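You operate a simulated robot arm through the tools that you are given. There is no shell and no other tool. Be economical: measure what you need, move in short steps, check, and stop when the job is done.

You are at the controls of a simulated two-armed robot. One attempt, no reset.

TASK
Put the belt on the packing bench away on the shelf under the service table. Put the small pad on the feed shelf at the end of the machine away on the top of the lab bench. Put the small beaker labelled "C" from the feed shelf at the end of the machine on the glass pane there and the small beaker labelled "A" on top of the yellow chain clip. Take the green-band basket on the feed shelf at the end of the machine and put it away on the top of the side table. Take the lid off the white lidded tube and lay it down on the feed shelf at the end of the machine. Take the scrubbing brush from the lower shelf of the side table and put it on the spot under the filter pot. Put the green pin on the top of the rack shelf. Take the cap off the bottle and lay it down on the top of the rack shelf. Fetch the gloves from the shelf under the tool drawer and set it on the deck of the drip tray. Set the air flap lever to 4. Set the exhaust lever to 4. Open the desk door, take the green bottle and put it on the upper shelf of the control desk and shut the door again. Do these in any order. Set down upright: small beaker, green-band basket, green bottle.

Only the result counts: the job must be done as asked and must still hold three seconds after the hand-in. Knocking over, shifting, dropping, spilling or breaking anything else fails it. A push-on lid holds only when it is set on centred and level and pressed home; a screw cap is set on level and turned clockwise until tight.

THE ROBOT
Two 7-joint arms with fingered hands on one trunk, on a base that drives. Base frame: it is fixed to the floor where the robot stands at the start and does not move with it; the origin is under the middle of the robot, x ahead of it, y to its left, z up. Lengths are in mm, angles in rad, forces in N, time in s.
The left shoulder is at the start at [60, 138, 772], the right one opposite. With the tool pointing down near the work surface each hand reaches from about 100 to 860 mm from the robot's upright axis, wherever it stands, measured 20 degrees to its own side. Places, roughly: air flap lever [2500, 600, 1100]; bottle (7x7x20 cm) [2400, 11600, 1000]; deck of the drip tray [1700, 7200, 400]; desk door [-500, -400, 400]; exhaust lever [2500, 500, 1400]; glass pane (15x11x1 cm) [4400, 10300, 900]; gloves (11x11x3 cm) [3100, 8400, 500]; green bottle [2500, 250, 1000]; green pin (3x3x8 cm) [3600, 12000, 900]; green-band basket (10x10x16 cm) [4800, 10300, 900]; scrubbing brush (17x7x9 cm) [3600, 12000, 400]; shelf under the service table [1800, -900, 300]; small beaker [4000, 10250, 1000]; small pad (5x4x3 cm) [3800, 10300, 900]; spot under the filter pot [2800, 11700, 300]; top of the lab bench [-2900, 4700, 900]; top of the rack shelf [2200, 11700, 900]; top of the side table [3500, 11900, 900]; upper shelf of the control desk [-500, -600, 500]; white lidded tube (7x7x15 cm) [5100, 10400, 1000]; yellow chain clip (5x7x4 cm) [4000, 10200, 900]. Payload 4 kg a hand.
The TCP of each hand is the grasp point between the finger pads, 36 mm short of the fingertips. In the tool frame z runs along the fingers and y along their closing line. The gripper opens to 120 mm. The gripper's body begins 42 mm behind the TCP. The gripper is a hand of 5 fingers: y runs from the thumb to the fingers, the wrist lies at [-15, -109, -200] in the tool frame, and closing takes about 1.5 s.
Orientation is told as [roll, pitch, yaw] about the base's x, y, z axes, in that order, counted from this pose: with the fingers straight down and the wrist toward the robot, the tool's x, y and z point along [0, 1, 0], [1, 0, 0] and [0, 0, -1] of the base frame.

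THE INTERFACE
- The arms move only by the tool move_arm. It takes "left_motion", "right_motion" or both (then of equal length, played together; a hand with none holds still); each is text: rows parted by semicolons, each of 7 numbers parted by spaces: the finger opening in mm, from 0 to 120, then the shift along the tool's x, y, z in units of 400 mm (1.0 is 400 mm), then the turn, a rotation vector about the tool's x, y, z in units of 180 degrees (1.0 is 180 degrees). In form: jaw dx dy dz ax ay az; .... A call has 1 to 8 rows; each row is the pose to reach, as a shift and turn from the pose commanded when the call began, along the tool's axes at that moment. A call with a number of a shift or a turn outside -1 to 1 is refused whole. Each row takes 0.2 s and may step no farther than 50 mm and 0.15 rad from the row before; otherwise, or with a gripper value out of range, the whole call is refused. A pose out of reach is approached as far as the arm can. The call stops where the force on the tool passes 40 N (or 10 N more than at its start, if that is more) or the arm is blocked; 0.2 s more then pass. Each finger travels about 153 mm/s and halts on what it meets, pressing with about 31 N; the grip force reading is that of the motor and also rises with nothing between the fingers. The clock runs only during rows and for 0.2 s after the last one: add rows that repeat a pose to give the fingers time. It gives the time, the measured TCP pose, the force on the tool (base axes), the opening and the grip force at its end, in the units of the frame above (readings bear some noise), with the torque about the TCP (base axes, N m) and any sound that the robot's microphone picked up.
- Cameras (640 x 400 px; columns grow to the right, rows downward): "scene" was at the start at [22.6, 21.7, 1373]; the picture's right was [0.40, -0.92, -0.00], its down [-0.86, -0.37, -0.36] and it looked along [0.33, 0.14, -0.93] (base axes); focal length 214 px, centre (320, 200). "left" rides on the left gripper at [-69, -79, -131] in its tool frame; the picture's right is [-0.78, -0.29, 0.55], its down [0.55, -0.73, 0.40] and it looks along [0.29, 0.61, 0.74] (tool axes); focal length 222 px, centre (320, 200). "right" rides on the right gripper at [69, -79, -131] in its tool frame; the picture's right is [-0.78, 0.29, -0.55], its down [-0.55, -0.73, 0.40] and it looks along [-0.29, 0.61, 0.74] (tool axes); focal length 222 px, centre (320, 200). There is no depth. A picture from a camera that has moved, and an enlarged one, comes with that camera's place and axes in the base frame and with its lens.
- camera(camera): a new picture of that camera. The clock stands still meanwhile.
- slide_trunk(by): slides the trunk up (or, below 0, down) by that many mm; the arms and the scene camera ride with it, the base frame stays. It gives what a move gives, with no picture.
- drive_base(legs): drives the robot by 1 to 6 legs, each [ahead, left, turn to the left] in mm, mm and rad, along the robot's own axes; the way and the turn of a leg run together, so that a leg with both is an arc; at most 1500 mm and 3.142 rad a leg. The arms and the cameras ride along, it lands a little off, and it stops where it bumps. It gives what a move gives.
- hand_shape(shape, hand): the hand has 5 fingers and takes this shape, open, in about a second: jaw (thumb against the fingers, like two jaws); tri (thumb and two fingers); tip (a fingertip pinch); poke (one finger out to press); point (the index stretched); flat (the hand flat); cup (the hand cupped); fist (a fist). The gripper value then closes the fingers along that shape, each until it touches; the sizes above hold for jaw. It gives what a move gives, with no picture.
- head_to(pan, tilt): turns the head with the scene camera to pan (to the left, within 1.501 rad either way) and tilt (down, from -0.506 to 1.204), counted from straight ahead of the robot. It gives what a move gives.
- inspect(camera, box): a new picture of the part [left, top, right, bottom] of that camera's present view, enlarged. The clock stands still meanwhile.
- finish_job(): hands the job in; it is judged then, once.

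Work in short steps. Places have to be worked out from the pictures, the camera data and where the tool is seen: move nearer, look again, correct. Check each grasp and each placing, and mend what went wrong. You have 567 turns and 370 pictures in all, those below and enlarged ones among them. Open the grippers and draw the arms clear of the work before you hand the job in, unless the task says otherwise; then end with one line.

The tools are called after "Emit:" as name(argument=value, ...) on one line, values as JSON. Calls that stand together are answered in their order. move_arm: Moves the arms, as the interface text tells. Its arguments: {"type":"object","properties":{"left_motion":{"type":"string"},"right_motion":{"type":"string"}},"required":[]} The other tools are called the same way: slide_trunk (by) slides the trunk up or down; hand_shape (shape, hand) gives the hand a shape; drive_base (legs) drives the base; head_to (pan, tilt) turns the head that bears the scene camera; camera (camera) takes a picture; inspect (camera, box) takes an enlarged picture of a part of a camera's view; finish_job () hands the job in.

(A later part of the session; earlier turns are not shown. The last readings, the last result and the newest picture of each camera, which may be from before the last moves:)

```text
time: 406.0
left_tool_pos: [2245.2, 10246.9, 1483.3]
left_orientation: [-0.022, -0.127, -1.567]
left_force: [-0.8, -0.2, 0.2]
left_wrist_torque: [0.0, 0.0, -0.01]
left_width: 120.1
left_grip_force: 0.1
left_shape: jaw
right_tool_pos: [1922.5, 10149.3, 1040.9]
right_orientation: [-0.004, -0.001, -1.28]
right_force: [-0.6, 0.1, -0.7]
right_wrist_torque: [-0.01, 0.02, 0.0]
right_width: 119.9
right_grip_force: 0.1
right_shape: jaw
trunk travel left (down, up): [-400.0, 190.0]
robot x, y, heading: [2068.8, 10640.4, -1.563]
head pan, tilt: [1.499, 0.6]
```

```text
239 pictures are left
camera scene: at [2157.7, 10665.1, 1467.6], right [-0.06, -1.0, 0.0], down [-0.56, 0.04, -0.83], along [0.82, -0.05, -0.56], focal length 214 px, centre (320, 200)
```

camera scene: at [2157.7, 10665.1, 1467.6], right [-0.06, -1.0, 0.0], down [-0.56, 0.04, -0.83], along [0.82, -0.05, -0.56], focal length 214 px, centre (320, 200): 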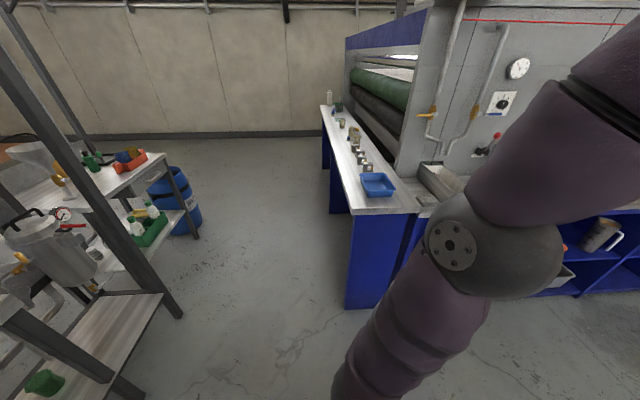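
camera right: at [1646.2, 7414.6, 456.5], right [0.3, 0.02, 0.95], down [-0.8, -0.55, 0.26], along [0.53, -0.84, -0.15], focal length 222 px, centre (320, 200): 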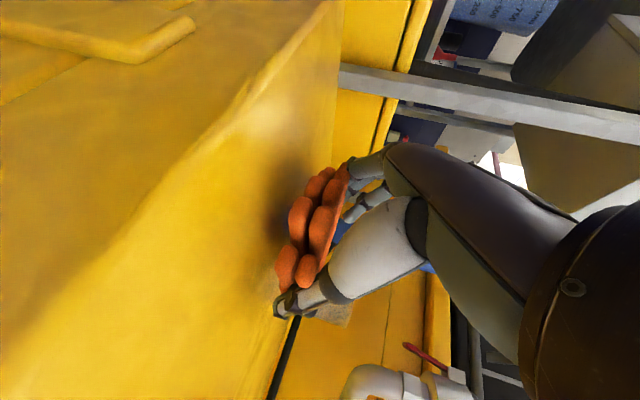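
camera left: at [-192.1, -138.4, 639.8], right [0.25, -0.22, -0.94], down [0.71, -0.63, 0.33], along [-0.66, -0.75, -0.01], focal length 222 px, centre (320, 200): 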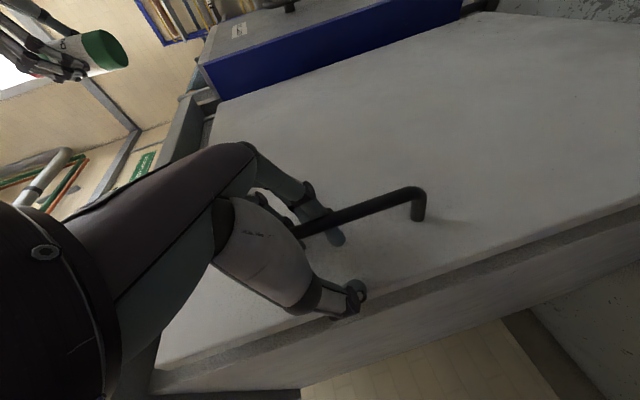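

The way is clear except black baskets behind on the right. I strafe left, back into the aisle, and go along the feed shelf.

Emit:
drive_base(legs=[[0, 400, 0], [-320, 0, 0], [0, 1100, 0]])

Emit:
head_to(pan=0, tilt=0.7)

Emit:
camera(camera="scene")

```text
time: 415.5
left_tool_pos: [3761.8, 10582.4, 1483.4]
left_orientation: [-0.022, -0.128, -1.558]
left_force: [0.7, 0.2, -0.1]
left_wrist_torque: [0.0, 0.03, 0.02]
left_width: 120.2
left_grip_force: 0.1
left_shape: jaw
right_tool_pos: [3438.3, 10481.2, 1041.3]
right_orientation: [-0.003, 0.0, -1.277]
right_force: [0.0, 0.0, 0.2]
right_wrist_torque: [-0.02, 0.04, 0.01]
right_width: 119.8
right_grip_force: 0.2
right_shape: jaw
trunk travel left (down, up): [-400.0, 190.0]
robot x, y, heading: [3579.2, 10975.6, -1.555]
head pan, tilt: [1.499, 0.6]
```

```text
time: 417.1
left_tool_pos: [3760.5, 10581.5, 1483.4]
left_orientation: [-0.023, -0.128, -1.562]
left_force: [-0.7, -0.2, 0.5]
left_wrist_torque: [0.01, 0.06, 0.01]
left_width: 119.9
left_grip_force: 0.1
left_shape: jaw
right_tool_pos: [3438.6, 10481.1, 1041.0]
right_orientation: [-0.003, 0.0, -1.275]
right_force: [-0.7, -0.3, -0.3]
right_wrist_torque: [0.01, -0.02, 0.02]
right_width: 119.9
right_grip_force: 0.0
right_shape: jaw
trunk travel left (down, up): [-400.0, 190.0]
robot x, y, heading: [3581.2, 10977.1, -1.553]
head pan, tilt: [0.0, 0.7]
```

```text
238 pictures are left
camera scene: at [3584.5, 10920.0, 1459.0], right [-1.0, -0.02, 0.0], down [-0.01, 0.64, -0.76], along [0.01, -0.76, -0.64], focal length 214 px, centre (320, 200)
```

scene: 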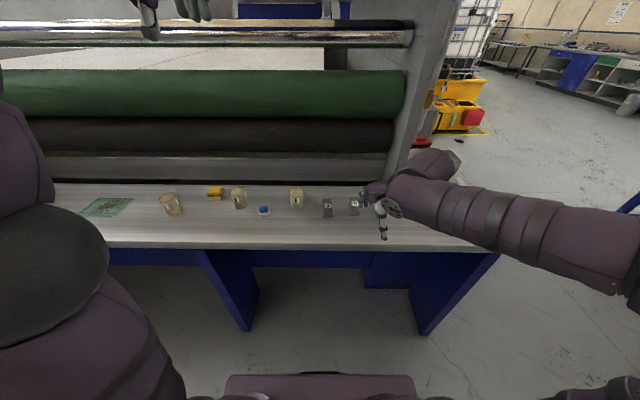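

The items are in view. Zoom in.

Emit:
inspect(camera="scene", box=[70, 170, 230, 250])

Emit:
inspect(camera="scene", box=[200, 170, 380, 260])

```text
4.00 times, centred on (150, 210) of scene
camera zoom: at [3584.5, 10920.0, 1459.0], right [-1.0, -0.02, 0.0], down [-0.01, 0.64, -0.76], along [0.01, -0.76, -0.64], focal length 858 px, centre (1000, 160)
```

zoom: 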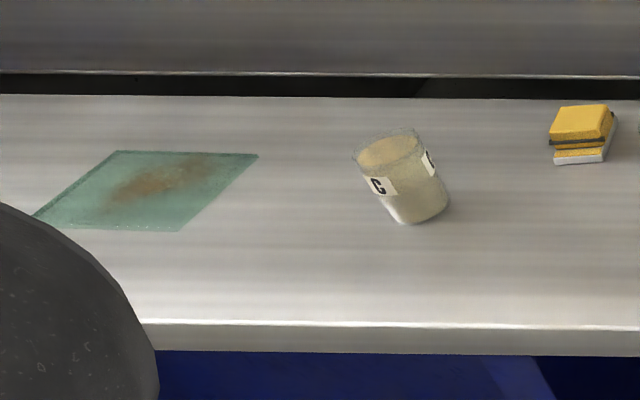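

```text
3.56 times, centred on (290, 215) of scene
camera zoom: at [3584.5, 10920.0, 1459.0], right [-1.0, -0.02, 0.0], down [-0.01, 0.64, -0.76], along [0.01, -0.76, -0.64], focal length 763 px, centre (427, 147)
```

zoom: 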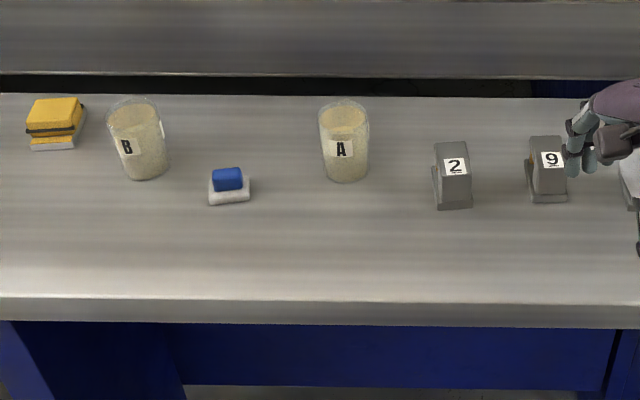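

A is at ≈[3682, 10310], C ≈[4142, 10354], clip ≈[4020, 10265], pane ≈[4422, 10318], pad ≈[3805, 10332]; beakers ~54 mm wide, ~95 tall. I strafe left to put A before the right hand and square its yaw.

Emit:
drive_base(legs=[[0, 250, -0.01]])

Emit:
move_arm(right_motion="120 0 0 0 0 0 0.03; 120 0 0.05 -0.03 0 0 0.06; 120 0 0.1 -0.06 0 0 0.088; 120 0 0.15 -0.09 0 0 0.088")

Emit:
camera(camera="right")

Emit:
camera(camera="scene")

```text
time: 418.9
left_tool_pos: [4006.5, 10582.8, 1482.8]
left_orientation: [-0.021, -0.127, -1.571]
left_force: [0.2, 0.0, 1.0]
left_wrist_torque: [0.01, 0.02, 0.0]
left_width: 120.2
left_grip_force: 0.1
left_shape: jaw
right_tool_pos: [3683.6, 10485.1, 1040.5]
right_orientation: [-0.003, 0.002, -1.285]
right_force: [0.2, -0.3, 0.2]
right_wrist_torque: [-0.01, 0.03, -0.03]
right_width: 119.8
right_grip_force: 0.1
right_shape: jaw
trunk travel left (down, up): [-400.0, 190.0]
robot x, y, heading: [3833.4, 10976.0, -1.562]
head pan, tilt: [0.0, 0.7]
```

```text
time: 419.9
left_tool_pos: [4006.9, 10582.9, 1483.9]
left_orientation: [-0.024, -0.127, -1.571]
left_force: [-0.1, 0.5, 0.5]
left_wrist_torque: [-0.05, -0.01, -0.04]
left_width: 120.3
left_grip_force: 0.1
left_shape: jaw
right_tool_pos: [3698.6, 10427.5, 1076.7]
right_orientation: [-0.004, -0.002, -1.561]
right_force: [0.1, 0.3, 0.9]
right_wrist_torque: [0.0, 0.0, 0.01]
right_width: 119.7
right_grip_force: 0.0
right_shape: jaw
trunk travel left (down, up): [-400.0, 190.0]
robot x, y, heading: [3830.1, 10976.9, -1.564]
head pan, tilt: [0.0, 0.7]
```

```text
235 pictures are left
camera right: at [3768.1, 10506.8, 1208.3], right [-0.78, -0.3, 0.55], down [-0.56, 0.73, -0.4], along [-0.28, -0.62, -0.73], focal length 222 px, centre (320, 200)
```

right: 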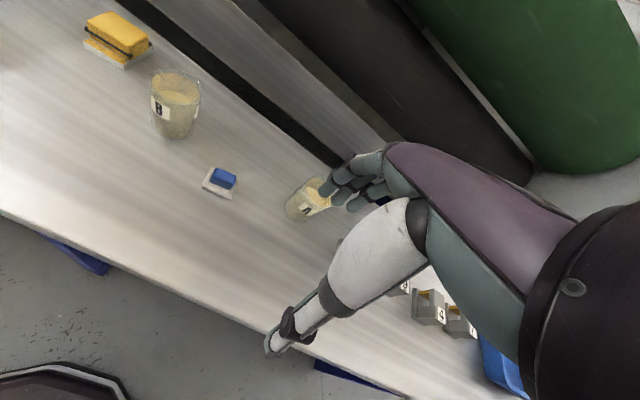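

```text
234 pictures are left
camera scene: at [3832.7, 10922.1, 1458.9], right [-1.0, 0.0, 0.0], down [0.0, 0.64, -0.76], along [0.0, -0.76, -0.64], focal length 214 px, centre (320, 200)
```

scene: 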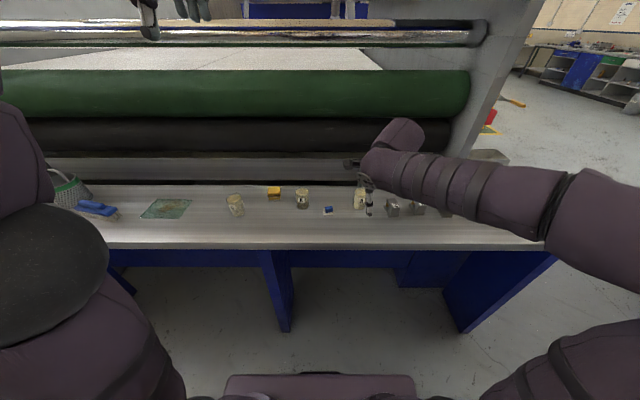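

Both cameras put A at ≈[3684, 10304], rim z≈990. Move over it.

Emit:
move_arm(right_motion="120 -0.02 0.1 0 0 0 0; 120 -0.04 0.2 0 0 0 0; 120 -0.04 0.309 0 0 0 0; 120 -0.04 0.309 0.05 0 0 0")

Emit:
camera(camera="right")

Emit:
inspect(camera="scene", box=[300, 140, 440, 240])

```text
time: 420.9
left_tool_pos: [4006.9, 10583.8, 1482.6]
left_orientation: [-0.023, -0.127, -1.573]
left_force: [-0.3, -0.1, 0.7]
left_wrist_torque: [0.0, -0.01, 0.02]
left_width: 120.0
left_grip_force: 0.0
left_shape: jaw
right_tool_pos: [3684.5, 10303.9, 1058.0]
right_orientation: [-0.003, -0.002, -1.561]
right_force: [0.3, 0.2, 1.0]
right_wrist_torque: [0.03, 0.03, -0.02]
right_width: 119.9
right_grip_force: 0.1
right_shape: jaw
trunk travel left (down, up): [-400.0, 190.0]
robot x, y, heading: [3830.3, 10975.9, -1.567]
head pan, tilt: [0.0, 0.7]
```

```text
233 pictures are left
camera right: at [3753.1, 10383.2, 1189.7], right [-0.78, -0.3, 0.55], down [-0.56, 0.73, -0.4], along [-0.28, -0.62, -0.73], focal length 222 px, centre (320, 200)
```

right: 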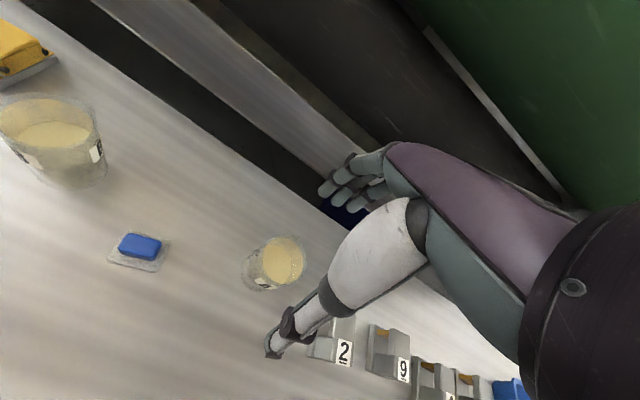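

```text
4.00 times, centred on (370, 190) of scene
camera zoom: at [3832.4, 10922.7, 1459.0], right [-1.0, 0.0, 0.0], down [0.0, 0.64, -0.77], along [0.0, -0.77, -0.64], focal length 858 px, centre (120, 240)
```

zoom: 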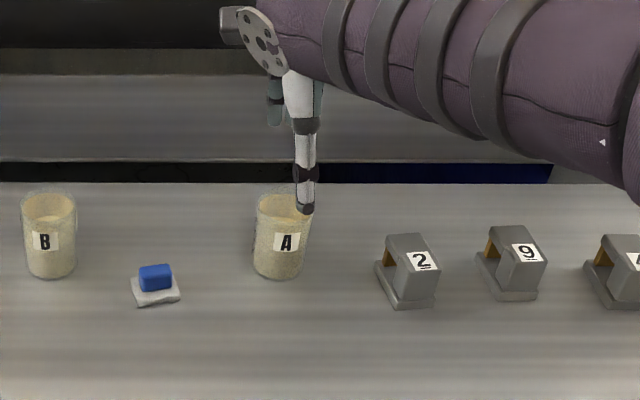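

A's axis is ≈[3684, 10296]. Lower over it (TCP 955) and close gently.

Emit:
move_arm(right_motion="110 0 0.018 0.08 0 0 0; 110 0 0.018 0.16 0 0 0; 110 0 0.018 0.255 0 0 0; 80 0 0.018 0.255 0 0 0; 60 0 0.018 0.255 0 0 0; 40 0 0.018 0.255 0 0 0; 40 0 0.018 0.255 0 0 0")

Emit:
camera(camera="right")

```text
time: 422.6
left_tool_pos: [4006.4, 10582.6, 1484.1]
left_orientation: [-0.022, -0.128, -1.572]
left_force: [-0.7, -0.6, 0.2]
left_wrist_torque: [0.0, -0.01, -0.01]
left_width: 120.1
left_grip_force: 0.0
left_shape: jaw
right_tool_pos: [3684.5, 10296.0, 954.8]
right_orientation: [-0.004, -0.001, -1.562]
right_force: [0.8, -0.7, -0.2]
right_wrist_torque: [0.01, 0.0, -0.03]
right_width: 42.7
right_grip_force: 31.0
right_shape: jaw
trunk travel left (down, up): [-400.0, 190.0]
robot x, y, heading: [3829.4, 10979.0, -1.565]
head pan, tilt: [0.0, 0.7]
```

```text
231 pictures are left
camera right: at [3753.7, 10375.4, 1086.4], right [-0.78, -0.3, 0.55], down [-0.56, 0.73, -0.4], along [-0.28, -0.62, -0.74], focal length 222 px, centre (320, 200)
```

right: 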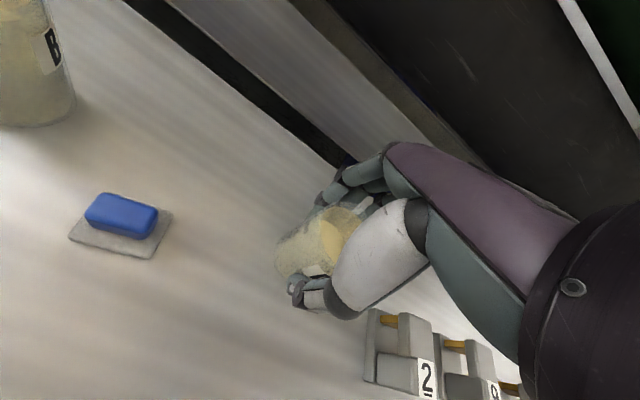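

Held. Lift to TCP 1085 and strafe left toward the clip.

Emit:
move_arm(right_motion="40 0 0 -0.08 0 0 0; 40 0 0 -0.17 0 0 0; 40 0 0 -0.25 0 0 0; 40 0 0 -0.325 0 0 0")

Emit:
drive_base(legs=[[0, 330, 0]])

Emit:
camera(camera="right")

Emit:
inspect(camera="scene", box=[300, 130, 440, 230])

```text
time: 423.6
left_tool_pos: [4005.8, 10582.8, 1483.1]
left_orientation: [-0.024, -0.128, -1.573]
left_force: [0.4, -0.3, 0.2]
left_wrist_torque: [-0.01, -0.01, -0.02]
left_width: 120.0
left_grip_force: 0.0
left_shape: jaw
right_tool_pos: [3683.8, 10298.5, 1086.6]
right_orientation: [-0.004, 0.0, -1.56]
right_force: [0.2, -0.6, -1.7]
right_wrist_torque: [0.01, -0.02, 0.0]
right_width: 42.1
right_grip_force: 30.8
right_shape: jaw
trunk travel left (down, up): [-400.0, 190.0]
robot x, y, heading: [3830.0, 10977.9, -1.567]
head pan, tilt: [0.0, 0.7]
```

```text
time: 425.8
left_tool_pos: [4342.1, 10585.4, 1482.7]
left_orientation: [-0.022, -0.128, -1.569]
left_force: [0.7, 0.9, 0.4]
left_wrist_torque: [0.01, 0.01, -0.04]
left_width: 120.0
left_grip_force: 0.1
left_shape: jaw
right_tool_pos: [4019.2, 10299.5, 1085.0]
right_orientation: [-0.003, -0.001, -1.559]
right_force: [0.5, -0.7, -0.9]
right_wrist_torque: [-0.02, 0.01, 0.02]
right_width: 42.4
right_grip_force: 30.9
right_shape: jaw
trunk travel left (down, up): [-400.0, 190.0]
robot x, y, heading: [4165.2, 10982.9, -1.564]
head pan, tilt: [0.0, 0.7]
```

```text
230 pictures are left
camera right: at [4088.7, 10379.3, 1217.2], right [-0.78, -0.3, 0.55], down [-0.56, 0.73, -0.4], along [-0.28, -0.62, -0.73], focal length 222 px, centre (320, 200)
```

right: 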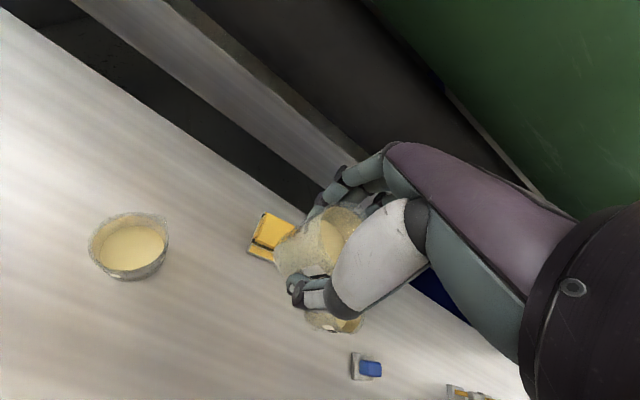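

```text
4.00 times, centred on (370, 180) of scene
camera zoom: at [4167.0, 10924.3, 1459.0], right [-1.0, -0.01, 0.0], down [-0.01, 0.64, -0.76], along [0.01, -0.76, -0.64], focal length 858 px, centre (120, 280)
```

zoom: 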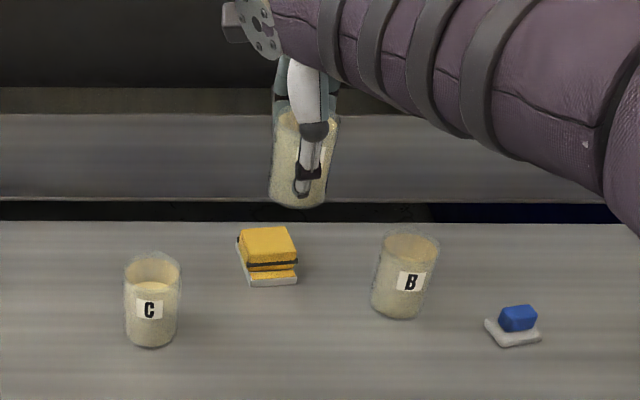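

The clip's top centre is ≈[4028, 10243, 933]. I move the beaker over it (still high) in small steps, watching for contact with the beam behind.

Emit:
move_arm(right_motion="40 0.009 0.05 0 0 0 0; 40 0.018 0.1 0 0 0 0; 40 0.018 0.141 0.03 0 0 0")

Emit:
camera(camera="right")

Emit:
inspect(camera="scene", box=[300, 130, 440, 230])

```text
time: 426.6
left_tool_pos: [4340.4, 10584.4, 1483.1]
left_orientation: [-0.025, -0.125, -1.568]
left_force: [0.1, 0.2, 0.7]
left_wrist_torque: [0.0, 0.03, -0.03]
left_width: 120.0
left_grip_force: 0.0
left_shape: jaw
right_tool_pos: [4027.9, 10242.9, 1072.3]
right_orientation: [-0.004, 0.001, -1.559]
right_force: [-0.2, 0.4, 0.2]
right_wrist_torque: [-0.01, -0.04, 0.01]
right_width: 42.2
right_grip_force: 31.1
right_shape: jaw
trunk travel left (down, up): [-400.0, 190.0]
robot x, y, heading: [4162.5, 10981.6, -1.565]
head pan, tilt: [0.0, 0.7]
```

```text
228 pictures are left
camera right: at [4096.2, 10322.7, 1204.8], right [-0.78, -0.3, 0.55], down [-0.56, 0.73, -0.4], along [-0.28, -0.62, -0.74], focal length 222 px, centre (320, 200)
```

right: 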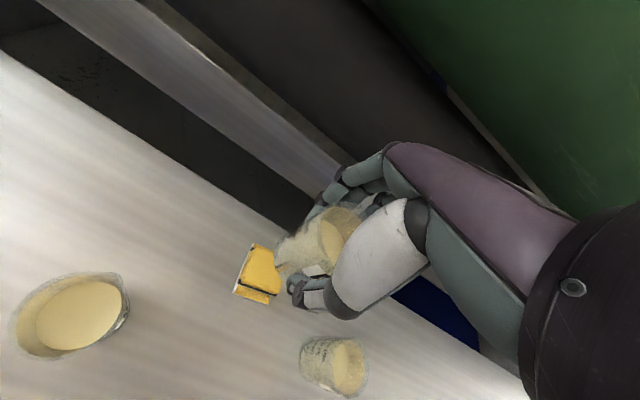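

```text
4.00 times, centred on (370, 180) of scene
camera zoom: at [4166.2, 10923.8, 1459.0], right [-1.0, -0.01, 0.0], down [0.0, 0.64, -0.76], along [0.01, -0.76, -0.64], focal length 858 px, centre (120, 280)
```

zoom: 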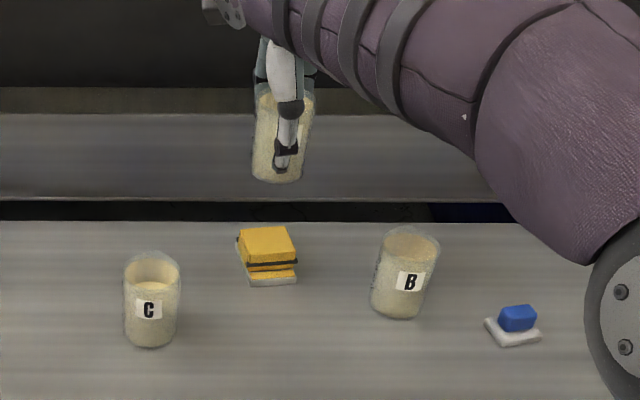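

Alignment holds (clip centre ≈[4028, 10240]). Lower to just above, then look.

Emit:
move_arm(right_motion="40 0 0.007 0.07 0 0 0; 40 0 0.007 0.14 0 0 0; 40 0 0.007 0.18 0 0 0")

Emit:
inspect(camera="scene", box=[310, 140, 410, 215])

Emit:
inspect(camera="right", box=[200, 170, 400, 320])

```text
time: 427.4
left_tool_pos: [4339.2, 10585.1, 1483.5]
left_orientation: [-0.023, -0.126, -1.57]
left_force: [-0.7, -0.4, -0.2]
left_wrist_torque: [0.01, -0.01, -0.02]
left_width: 119.9
left_grip_force: 0.1
left_shape: jaw
right_tool_pos: [4026.7, 10239.6, 1001.0]
right_orientation: [-0.005, 0.0, -1.557]
right_force: [0.0, 0.1, -1.0]
right_wrist_torque: [-0.02, 0.0, 0.03]
right_width: 41.9
right_grip_force: 30.7
right_shape: jaw
trunk travel left (down, up): [-400.0, 190.0]
robot x, y, heading: [4166.7, 10977.0, -1.565]
head pan, tilt: [0.0, 0.7]
```

```text
5.33 times, centred on (360, 178) of scene
camera zoom: at [4166.2, 10924.2, 1459.0], right [-1.0, -0.01, 0.0], down [0.0, 0.64, -0.76], along [0.01, -0.76, -0.64], focal length 1144 px, centre (107, 320)
```

zoom: 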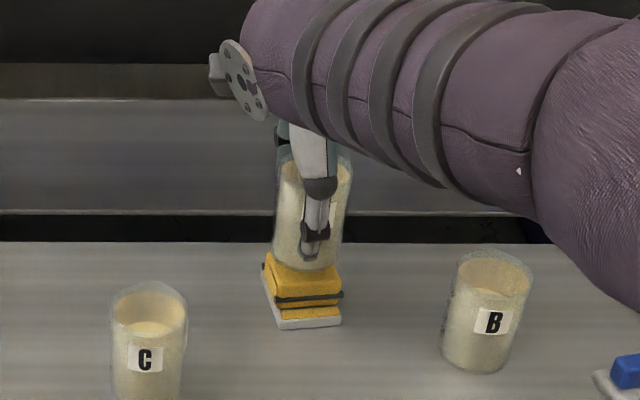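

```text
2.67 times, centred on (300, 245) of right
camera zoom: at [4095.8, 10320.2, 1133.2], right [-0.78, -0.3, 0.55], down [-0.56, 0.73, -0.4], along [-0.28, -0.62, -0.74], focal length 592 px, centre (373, 80)
```

zoom: 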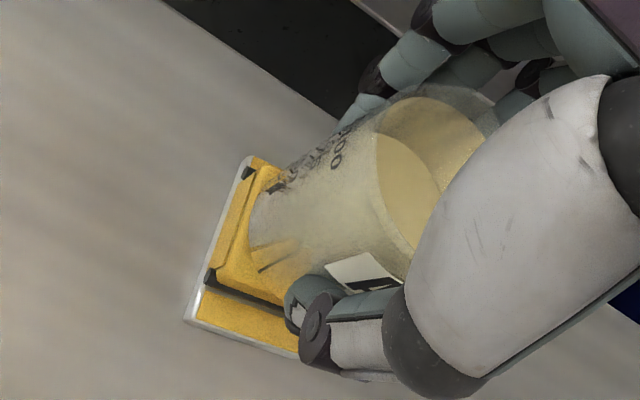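

The beaker hovers just over the clip, well centred. I lower in small steps to contact.

Emit:
move_arm(right_motion="40 0.005 0.009 0.012 0 0 0; 40 0.005 0.009 0.022 0 0 0; 40 0.005 0.009 0.03 0 0 0; 40 0.005 0.009 0.037 0 0 0; 40 0.005 0.009 0.044 0 0 0")

```text
time: 428.6
left_tool_pos: [4341.9, 10586.8, 1484.5]
left_orientation: [-0.023, -0.127, -1.569]
left_force: [0.3, 0.7, -0.6]
left_wrist_torque: [0.01, -0.01, -0.02]
left_width: 120.0
left_grip_force: 0.1
left_shape: jaw
right_tool_pos: [4028.3, 10237.0, 987.0]
right_orientation: [-0.002, -0.007, -1.56]
right_force: [-0.8, -0.5, 11.1]
right_wrist_torque: [-0.08, 0.03, -0.02]
right_width: 42.5
right_grip_force: 31.6
right_shape: jaw
trunk travel left (down, up): [-400.0, 190.0]
robot x, y, heading: [4164.3, 10977.0, -1.558]
head pan, tilt: [0.0, 0.7]
```

Contact at the expected height. Release and lift slowly.

Emit:
move_arm(right_motion="50 0 0 -0.004 0 0 0; 70 0 0 -0.004 0 0 0; 95 0 0 -0.004 0 0 0; 110 0 0 -0.004 0 0 0; 110 0 0 -0.06 0 0 0; 110 0 0 -0.15 0 0 0; 110 0 0 -0.25 0 0 0")

Emit:
inspect(camera="scene", box=[310, 140, 410, 215])

Emit:
camera(camera="right")

```text
time: 430.1
left_tool_pos: [4339.5, 10584.2, 1483.6]
left_orientation: [-0.024, -0.128, -1.568]
left_force: [0.3, 0.2, -0.7]
left_wrist_torque: [-0.03, -0.05, -0.03]
left_width: 120.1
left_grip_force: 0.0
left_shape: jaw
right_tool_pos: [4028.9, 10236.7, 1084.9]
right_orientation: [-0.004, -0.003, -1.559]
right_force: [-0.2, -0.5, 0.5]
right_wrist_torque: [-0.01, -0.01, 0.03]
right_width: 110.0
right_grip_force: 0.1
right_shape: jaw
trunk travel left (down, up): [-400.0, 190.0]
robot x, y, heading: [4163.4, 10982.3, -1.568]
head pan, tilt: [0.0, 0.7]
```

```text
5.33 times, centred on (360, 178) of scene
camera zoom: at [4166.3, 10924.7, 1459.0], right [-1.0, -0.01, 0.0], down [0.0, 0.64, -0.77], along [0.01, -0.77, -0.64], focal length 1144 px, centre (107, 320)
```

zoom: 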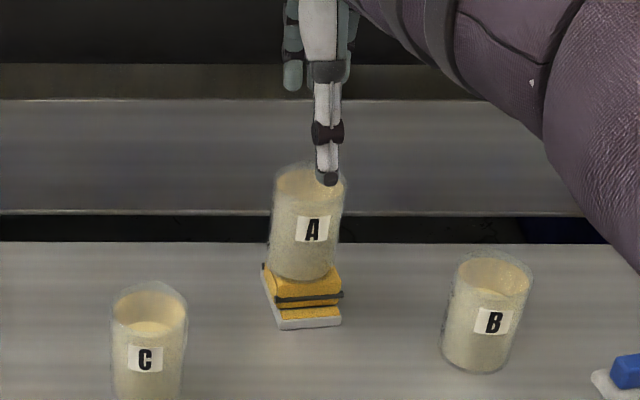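

```text
223 pictures are left
camera right: at [4097.3, 10316.6, 1215.8], right [-0.78, -0.3, 0.55], down [-0.56, 0.73, -0.4], along [-0.28, -0.62, -0.73], focal length 222 px, centre (320, 200)
```

right: 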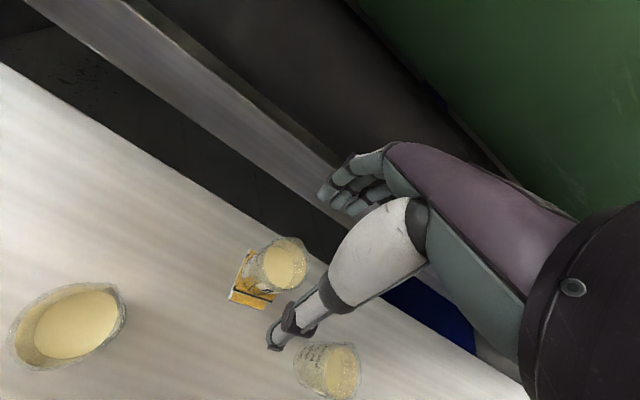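

A stands on the clip. Now move over beaker C.

Emit:
move_arm(right_motion="110 0 -0.1 0 0 0 0; 110 0 -0.2 0 0 0 0; 110 0 -0.28 0 0 0 0")

Emit:
drive_base(legs=[[0, 112, 0]])

Emit:
camera(camera="right")

Emit:
inspect(camera="scene", box=[300, 150, 420, 240])

```text
time: 430.9
left_tool_pos: [4339.8, 10586.4, 1483.2]
left_orientation: [-0.022, -0.128, -1.57]
left_force: [0.3, 0.4, -0.3]
left_wrist_torque: [-0.01, 0.0, 0.02]
left_width: 120.1
left_grip_force: 0.0
left_shape: jaw
right_tool_pos: [4027.0, 10349.3, 1085.2]
right_orientation: [-0.001, -0.001, -1.562]
right_force: [0.6, 0.1, 0.4]
right_wrist_torque: [-0.02, -0.01, 0.0]
right_width: 110.1
right_grip_force: 0.1
right_shape: jaw
trunk travel left (down, up): [-400.0, 190.0]
robot x, y, heading: [4163.9, 10981.1, -1.566]
head pan, tilt: [0.0, 0.7]
```

```text
time: 432.1
left_tool_pos: [4452.3, 10586.5, 1483.1]
left_orientation: [-0.026, -0.126, -1.568]
left_force: [0.9, 0.2, -0.5]
left_wrist_torque: [0.01, 0.03, 0.0]
left_width: 120.0
left_grip_force: 0.1
left_shape: jaw
right_tool_pos: [4138.6, 10348.7, 1085.6]
right_orientation: [-0.004, -0.002, -1.558]
right_force: [0.2, 0.1, 0.5]
right_wrist_torque: [0.01, 0.02, -0.01]
right_width: 109.9
right_grip_force: 0.1
right_shape: jaw
trunk travel left (down, up): [-400.0, 190.0]
robot x, y, heading: [4274.5, 10984.6, -1.562]
head pan, tilt: [0.0, 0.7]
```

```text
222 pictures are left
camera right: at [4208.4, 10429.3, 1216.9], right [-0.78, -0.3, 0.55], down [-0.56, 0.73, -0.4], along [-0.28, -0.62, -0.73], focal length 222 px, centre (320, 200)
```

right: 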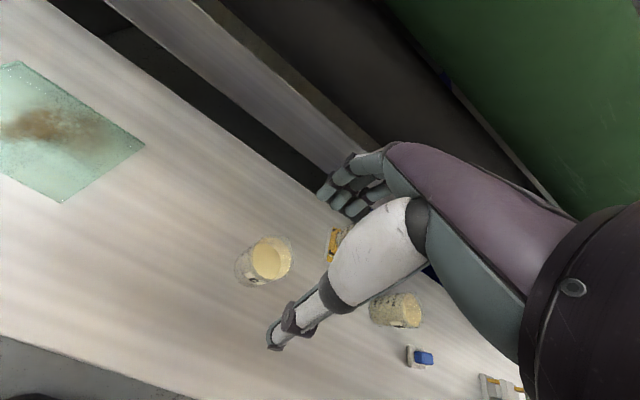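

```text
4.44 times, centred on (360, 195) of scene
camera zoom: at [4278.7, 10925.3, 1459.0], right [-1.0, -0.01, 0.0], down [-0.01, 0.64, -0.76], along [0.0, -0.76, -0.64], focal length 953 px, centre (142, 222)
```

zoom: 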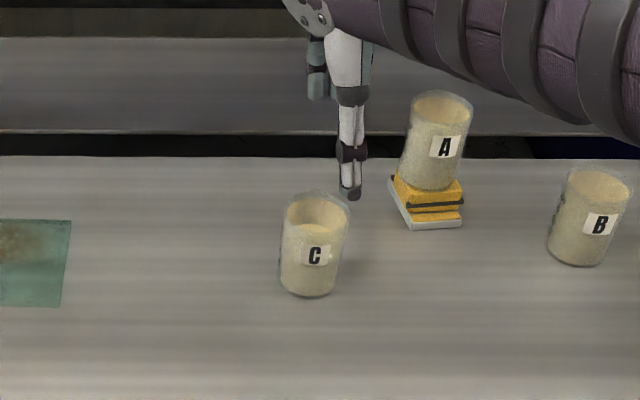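

C's axis ≈[4140, 10340]. Lower and grip.

Emit:
move_arm(right_motion="110 0.003 0.021 0.1 0 0 0; 110 0.003 0.021 0.2 0 0 0; 110 0.003 0.021 0.29 0 0 0; 110 0.003 0.021 0.326 0 0 0; 75 0.003 0.021 0.326 0 0 0; 50 0.003 0.021 0.326 0 0 0; 40 0.003 0.021 0.326 0 0 0; 40 0.003 0.021 0.326 0 0 0")

Emit:
move_arm(right_motion="40 0 0 -0.08 0 0 0; 40 0 0 -0.16 0 0 0; 40 0 0 -0.25 0 0 0")

Emit:
camera(camera="right")

```text
time: 433.9
left_tool_pos: [4450.5, 10586.7, 1483.8]
left_orientation: [-0.022, -0.127, -1.57]
left_force: [-0.5, -0.3, -0.4]
left_wrist_torque: [-0.03, -0.01, 0.02]
left_width: 120.0
left_grip_force: 0.0
left_shape: jaw
right_tool_pos: [4139.0, 10340.2, 954.9]
right_orientation: [-0.003, -0.001, -1.559]
right_force: [-0.6, 0.7, -1.2]
right_wrist_torque: [0.01, 0.03, 0.01]
right_width: 41.1
right_grip_force: 31.5
right_shape: jaw
trunk travel left (down, up): [-400.0, 190.0]
robot x, y, heading: [4277.9, 10980.5, -1.563]
head pan, tilt: [0.0, 0.7]
```

```text
time: 434.8
left_tool_pos: [4449.6, 10587.2, 1483.7]
left_orientation: [-0.024, -0.128, -1.57]
left_force: [-0.3, 0.2, -0.5]
left_wrist_torque: [-0.03, 0.04, 0.01]
left_width: 120.1
left_grip_force: 0.0
left_shape: jaw
right_tool_pos: [4139.3, 10342.3, 1055.3]
right_orientation: [-0.002, -0.002, -1.56]
right_force: [0.5, -0.6, -0.4]
right_wrist_torque: [0.02, 0.01, 0.02]
right_width: 40.8
right_grip_force: 30.7
right_shape: jaw
trunk travel left (down, up): [-400.0, 190.0]
robot x, y, heading: [4274.9, 10983.2, -1.563]
head pan, tilt: [0.0, 0.7]
```

```text
220 pictures are left
camera right: at [4208.2, 10421.9, 1186.2], right [-0.78, -0.3, 0.55], down [-0.56, 0.73, -0.4], along [-0.28, -0.62, -0.74], focal length 222 px, centre (320, 200)
```

right: 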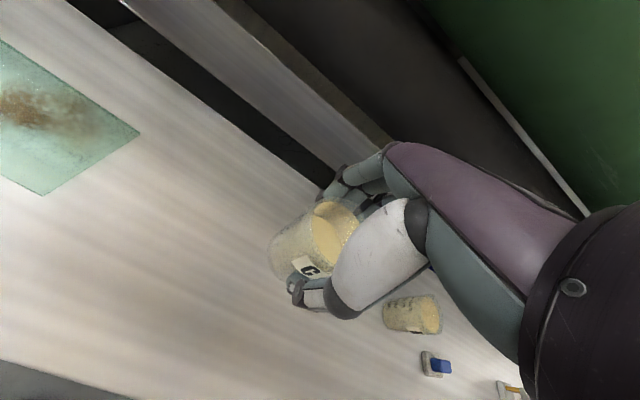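

C is held. Strafe left to the pane.

Emit:
drive_base(legs=[[0, 280, 0]])

Emit:
camera(camera="right")

Emit:
camera(camera="scene")

```text
time: 436.7
left_tool_pos: [4731.2, 10587.1, 1482.2]
left_orientation: [-0.022, -0.128, -1.573]
left_force: [-0.1, 0.0, 0.2]
left_wrist_torque: [0.01, 0.03, -0.01]
left_width: 120.1
left_grip_force: 0.1
left_shape: jaw
right_tool_pos: [4419.0, 10343.9, 1053.0]
right_orientation: [-0.002, -0.001, -1.562]
right_force: [0.5, 0.0, -0.8]
right_wrist_torque: [0.01, 0.02, 0.02]
right_width: 40.9
right_grip_force: 30.2
right_shape: jaw
trunk travel left (down, up): [-400.0, 190.0]
robot x, y, heading: [4552.1, 10981.7, -1.566]
head pan, tilt: [0.0, 0.7]
```

```text
219 pictures are left
camera right: at [4487.2, 10423.3, 1185.8], right [-0.78, -0.3, 0.55], down [-0.56, 0.73, -0.4], along [-0.28, -0.62, -0.73], focal length 222 px, centre (320, 200)
```

right: 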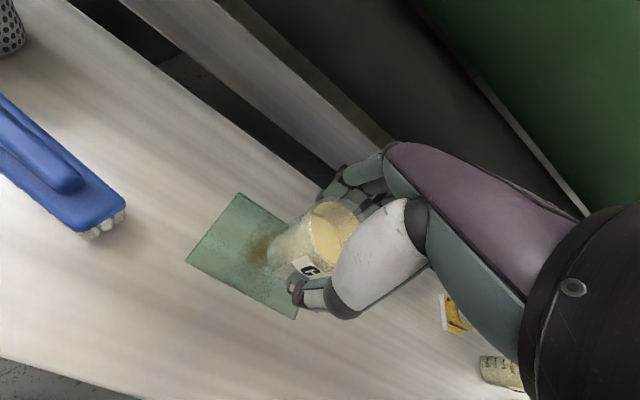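

```text
218 pictures are left
camera scene: at [4557.9, 10926.7, 1459.0], right [-1.0, 0.0, 0.0], down [0.0, 0.64, -0.76], along [0.0, -0.76, -0.64], focal length 214 px, centre (320, 200)
```

scene: 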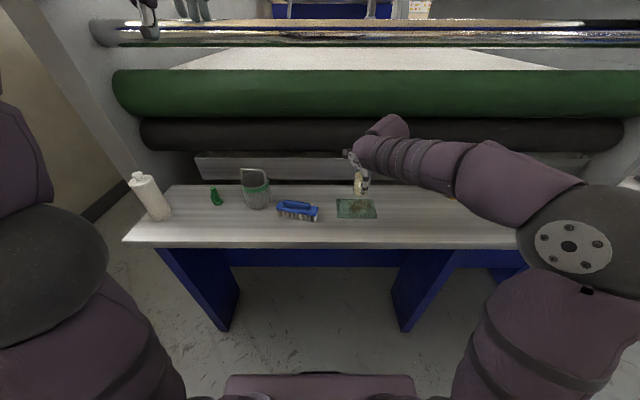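

The pane's centre is ≈[4417, 10318]. Move over and lower.

Emit:
move_arm(right_motion="40 -0.004 0.065 0.03 0 0 0; 40 -0.004 0.065 0.12 0 0 0; 40 -0.004 0.065 0.19 0 0 0; 40 -0.004 0.065 0.2 0 0 0; 40 -0.004 0.065 0.21 0 0 0; 40 -0.004 0.065 0.218 0 0 0; 40 -0.004 0.065 0.226 0 0 0")

Emit:
inspect(camera="right", box=[160, 150, 400, 330])

```text
time: 438.3
left_tool_pos: [4728.8, 10587.6, 1483.1]
left_orientation: [-0.024, -0.127, -1.573]
left_force: [0.1, -0.2, 0.4]
left_wrist_torque: [0.04, 0.0, -0.04]
left_width: 119.9
left_grip_force: 0.1
left_shape: jaw
right_tool_pos: [4416.4, 10317.0, 963.7]
right_orientation: [-0.003, -0.002, -1.562]
right_force: [0.2, 0.6, -1.4]
right_wrist_torque: [-0.01, -0.02, 0.0]
right_width: 40.8
right_grip_force: 31.0
right_shape: jaw
trunk travel left (down, up): [-400.0, 190.0]
robot x, y, heading: [4558.2, 10982.3, -1.564]
head pan, tilt: [0.0, 0.7]
```

```text
2.22 times, centred on (280, 240) of right
camera zoom: at [4484.9, 10397.1, 1095.6], right [-0.78, -0.3, 0.55], down [-0.56, 0.73, -0.4], along [-0.28, -0.62, -0.73], focal length 494 px, centre (409, 111)
```

zoom: 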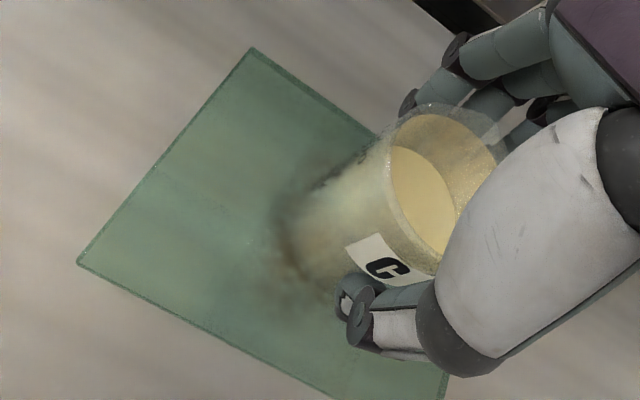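

Continue down in 2–3 mm steps to contact.

Emit:
move_arm(right_motion="40 0 0 0.006 0 0 0; 40 0 0 0.012 0 0 0; 40 0 0 0.018 0 0 0; 40 0 0 0.024 0 0 0")

```text
time: 439.3
left_tool_pos: [4730.5, 10589.8, 1484.0]
left_orientation: [-0.023, -0.126, -1.572]
left_force: [0.6, -1.0, 0.0]
left_wrist_torque: [-0.03, 0.03, -0.05]
left_width: 120.1
left_grip_force: 0.1
left_shape: jaw
right_tool_pos: [4415.7, 10317.6, 957.8]
right_orientation: [-0.001, -0.008, -1.562]
right_force: [-1.4, 1.2, 19.4]
right_wrist_torque: [-0.06, 0.02, -0.04]
right_width: 41.6
right_grip_force: 30.8
right_shape: jaw
trunk travel left (down, up): [-400.0, 190.0]
robot x, y, heading: [4554.0, 10981.3, -1.565]
head pan, tilt: [0.0, 0.7]
```

Contact (19 N). Ease up slightly, release and lift.

Emit:
move_arm(right_motion="40 0 0 -0.008 0 0 0; 55 0 0 -0.008 0 0 0; 75 0 0 -0.008 0 0 0; 105 0 0 -0.008 0 0 0; 110 0 0 -0.008 0 0 0; 110 0 0 -0.1 0 0 0; 110 0 0 -0.2 0 0 0; 110 0 0 -0.32 0 0 0")

Emit:
camera(camera="right")

Emit:
inspect(camera="scene", box=[110, 140, 410, 250])

```text
time: 441.1
left_tool_pos: [4730.3, 10587.2, 1484.8]
left_orientation: [-0.023, -0.129, -1.573]
left_force: [0.4, -0.2, 0.4]
left_wrist_torque: [0.02, -0.02, -0.02]
left_width: 120.0
left_grip_force: 0.1
left_shape: jaw
right_tool_pos: [4416.5, 10317.9, 1082.3]
right_orientation: [-0.001, 0.001, -1.559]
right_force: [0.0, 0.0, 0.0]
right_wrist_torque: [0.0, 0.02, -0.02]
right_width: 110.1
right_grip_force: 0.2
right_shape: jaw
trunk travel left (down, up): [-400.0, 190.0]
robot x, y, heading: [4558.1, 10987.3, -1.565]
head pan, tilt: [0.0, 0.7]
```

```text
216 pictures are left
camera right: at [4484.7, 10397.8, 1213.7], right [-0.78, -0.3, 0.55], down [-0.56, 0.73, -0.4], along [-0.28, -0.62, -0.74], focal length 222 px, centre (320, 200)
```

right: 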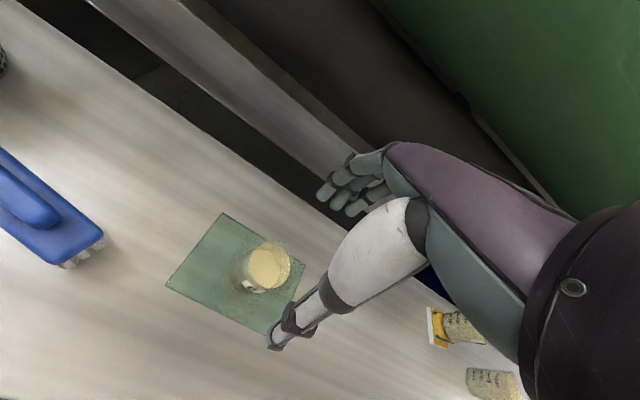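

```text
2.13 times, centred on (260, 195) of scene
camera zoom: at [4556.9, 10927.1, 1459.0], right [-1.0, 0.0, 0.0], down [0.0, 0.64, -0.77], along [0.0, -0.77, -0.64], focal length 458 px, centre (448, 211)
```

zoom: 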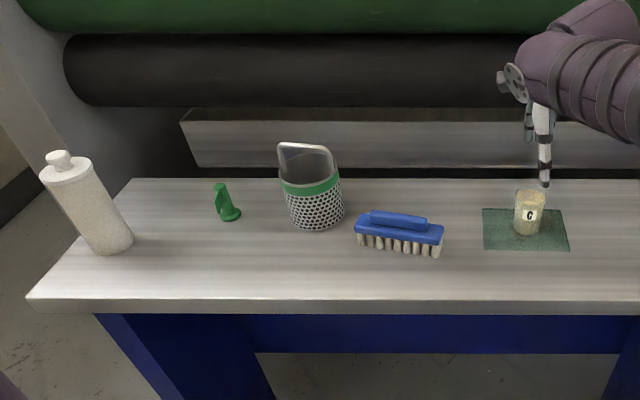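

C is on the pane. Next the lidded tube at ≈[5151, 10343]. I pull the right hand back over the aisle and strafe left to bring it before the tube.

Emit:
move_arm(right_motion="110 0 -0.11 -0.02 0 0 0; 110 0 -0.22 -0.06 0 0 0; 110 0 -0.33 -0.1 0 0 0; 110 0 -0.44 -0.14 0 0 0")

Emit:
drive_base(legs=[[0, 720, 0]])

Emit:
camera(camera="scene")

Emit:
camera(camera="right")

```text
time: 442.1
left_tool_pos: [4729.6, 10587.2, 1484.3]
left_orientation: [-0.021, -0.127, -1.571]
left_force: [0.5, -0.1, 0.6]
left_wrist_torque: [-0.02, 0.02, 0.02]
left_width: 120.0
left_grip_force: 0.0
left_shape: jaw
right_tool_pos: [4415.5, 10495.7, 1137.8]
right_orientation: [-0.002, -0.003, -1.563]
right_force: [-0.6, 0.4, -0.5]
right_wrist_torque: [-0.01, -0.01, 0.01]
right_width: 109.8
right_grip_force: 0.0
right_shape: jaw
trunk travel left (down, up): [-400.0, 190.0]
robot x, y, heading: [4556.6, 10984.7, -1.564]
head pan, tilt: [0.0, 0.7]
```

```text
time: 446.0
left_tool_pos: [5446.8, 10593.0, 1482.7]
left_orientation: [-0.025, -0.127, -1.565]
left_force: [0.6, 0.0, 0.4]
left_wrist_torque: [0.02, -0.01, 0.02]
left_width: 120.2
left_grip_force: 0.0
left_shape: jaw
right_tool_pos: [5132.0, 10497.5, 1138.2]
right_orientation: [-0.004, -0.001, -1.555]
right_force: [0.9, 0.2, -0.4]
right_wrist_torque: [-0.02, 0.01, 0.01]
right_width: 110.2
right_grip_force: 0.1
right_shape: jaw
trunk travel left (down, up): [-400.0, 190.0]
robot x, y, heading: [5269.8, 10988.3, -1.556]
head pan, tilt: [0.0, 0.7]
```

```text
214 pictures are left
camera scene: at [5272.3, 10932.0, 1459.0], right [-1.0, -0.01, 0.0], down [-0.01, 0.64, -0.76], along [0.01, -0.76, -0.64], focal length 214 px, centre (320, 200)
```

scene: 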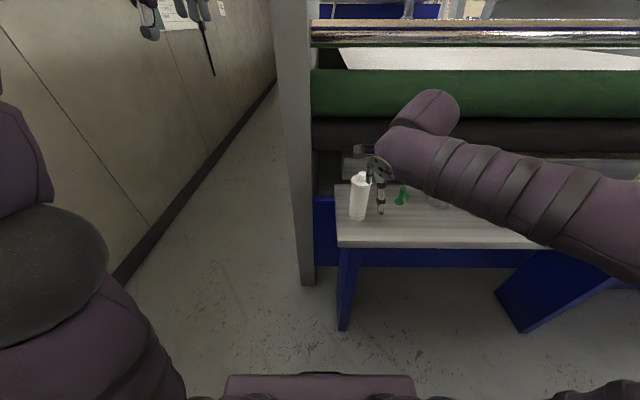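

```text
213 pictures are left
camera right: at [5201.6, 10577.5, 1270.0], right [-0.78, -0.3, 0.55], down [-0.56, 0.73, -0.4], along [-0.28, -0.62, -0.73], focal length 222 px, centre (320, 200)
```

right: 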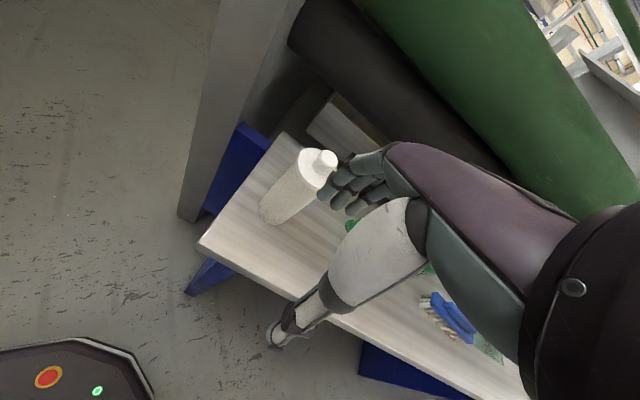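

Zoom on the tube's lid.

Emit:
inspect(camera="right", box=[240, 130, 360, 240])

Emit:
inspect(camera="scene", box=[320, 150, 420, 240])

```text
3.64 times, centred on (300, 185) of right
camera zoom: at [5201.6, 10577.5, 1270.0], right [-0.78, -0.3, 0.55], down [-0.56, 0.73, -0.4], along [-0.28, -0.62, -0.73], focal length 808 px, centre (393, 254)
```

zoom: 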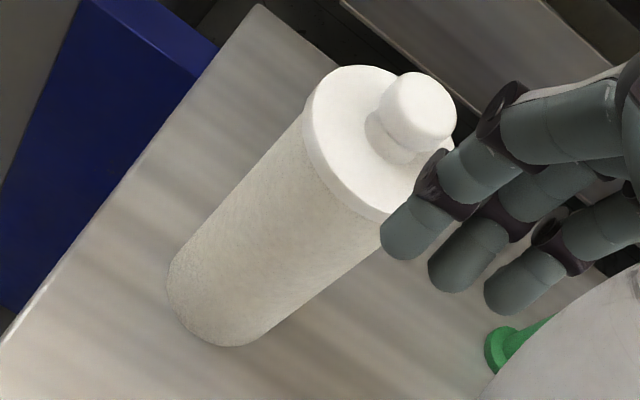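

```text
4.44 times, centred on (370, 195) of scene
camera zoom: at [5272.3, 10932.0, 1459.0], right [-1.0, -0.01, 0.0], down [-0.01, 0.64, -0.76], along [0.01, -0.76, -0.64], focal length 953 px, centre (98, 222)
```

zoom: 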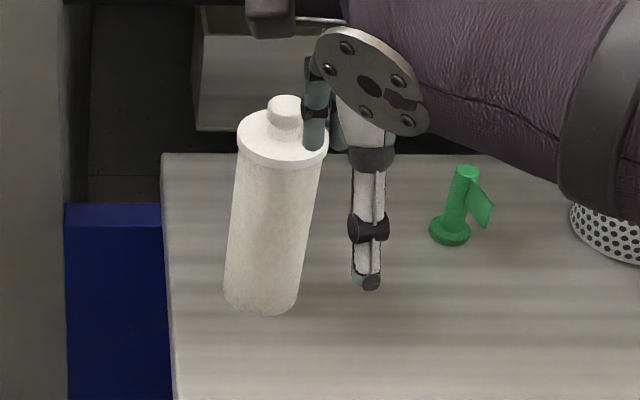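

The lid has a 26 mm knob (z≈1068–1092) on axis ≈[5147, 10365]. I move the hand over it, partly closed.

Emit:
move_arm(right_motion="90 0.012 0.1 -0.05 0 0 0; 70 0.025 0.2 -0.05 0 0 0; 60 0.0375 0.3 -0.05 0 0 0; 60 0.0375 0.331 -0.05 0 0 0")

Emit:
inspect(camera="right", box=[200, 150, 440, 350])

Emit:
inspect(camera="scene", box=[320, 140, 420, 230])

```text
time: 447.0
left_tool_pos: [5447.4, 10593.6, 1483.7]
left_orientation: [-0.022, -0.13, -1.567]
left_force: [-0.4, -0.8, 0.9]
left_wrist_torque: [-0.01, 0.0, -0.02]
left_width: 119.9
left_grip_force: 0.0
left_shape: jaw
right_tool_pos: [5149.4, 10364.8, 1159.4]
right_orientation: [-0.003, -0.002, -1.553]
right_force: [-0.2, -0.5, -0.1]
right_wrist_torque: [0.03, -0.01, 0.03]
right_width: 60.1
right_grip_force: 0.0
right_shape: jaw
trunk travel left (down, up): [-400.0, 190.0]
robot x, y, heading: [5269.3, 10987.8, -1.563]
head pan, tilt: [0.0, 0.7]
```

```text
2.00 times, centred on (320, 250) of right
camera zoom: at [5218.1, 10445.3, 1289.9], right [-0.78, -0.3, 0.55], down [-0.56, 0.73, -0.4], along [-0.28, -0.62, -0.73], focal length 444 px, centre (320, 100)
```

zoom: 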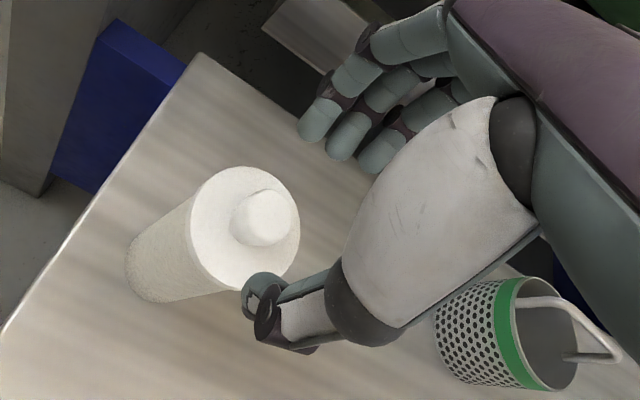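

```text
4.44 times, centred on (370, 185) of scene
camera zoom: at [5271.7, 10932.1, 1459.0], right [-1.0, -0.01, 0.0], down [-0.01, 0.64, -0.76], along [0.01, -0.76, -0.64], focal length 953 px, centre (98, 267)
```

zoom: 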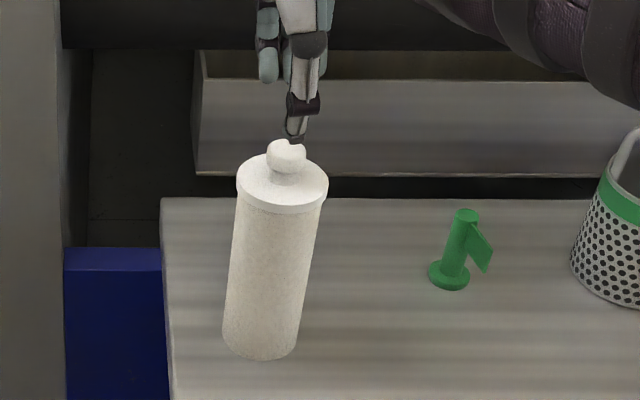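

Shift 5 mm, lower to TCP≈1103 and close on the knob.

Emit:
move_arm(right_motion="60 -0.012 0.012 0.06 0 0 0; 60 -0.012 0.012 0.11 0 0 0; 60 -0.012 0.012 0.137 0 0 0; 30 -0.012 0.012 0.137 0 0 0; 10 -0.012 0.012 0.137 0 0 0; 10 -0.012 0.012 0.137 0 0 0; 10 -0.012 0.012 0.137 0 0 0")

Emit:
inspect(camera="right", box=[200, 150, 440, 350])

```text
time: 448.6
left_tool_pos: [5446.8, 10593.3, 1483.4]
left_orientation: [-0.021, -0.128, -1.565]
left_force: [0.1, -0.1, 0.9]
left_wrist_torque: [0.0, 0.01, -0.01]
left_width: 119.8
left_grip_force: 0.0
left_shape: jaw
right_tool_pos: [5143.8, 10361.2, 1103.0]
right_orientation: [-0.004, -0.002, -1.555]
right_force: [-0.5, -0.1, -0.2]
right_wrist_torque: [0.02, -0.01, 0.03]
right_width: 18.3
right_grip_force: 31.5
right_shape: jaw
trunk travel left (down, up): [-400.0, 190.0]
robot x, y, heading: [5273.9, 10985.7, -1.563]
head pan, tilt: [0.0, 0.7]
```

```text
2.00 times, centred on (320, 250) of right
camera zoom: at [5212.7, 10440.6, 1234.6], right [-0.78, -0.3, 0.55], down [-0.56, 0.73, -0.4], along [-0.28, -0.62, -0.73], focal length 444 px, centre (320, 100)
```

zoom: 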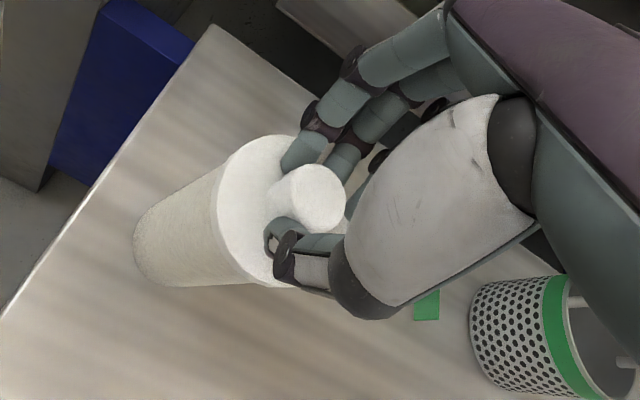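

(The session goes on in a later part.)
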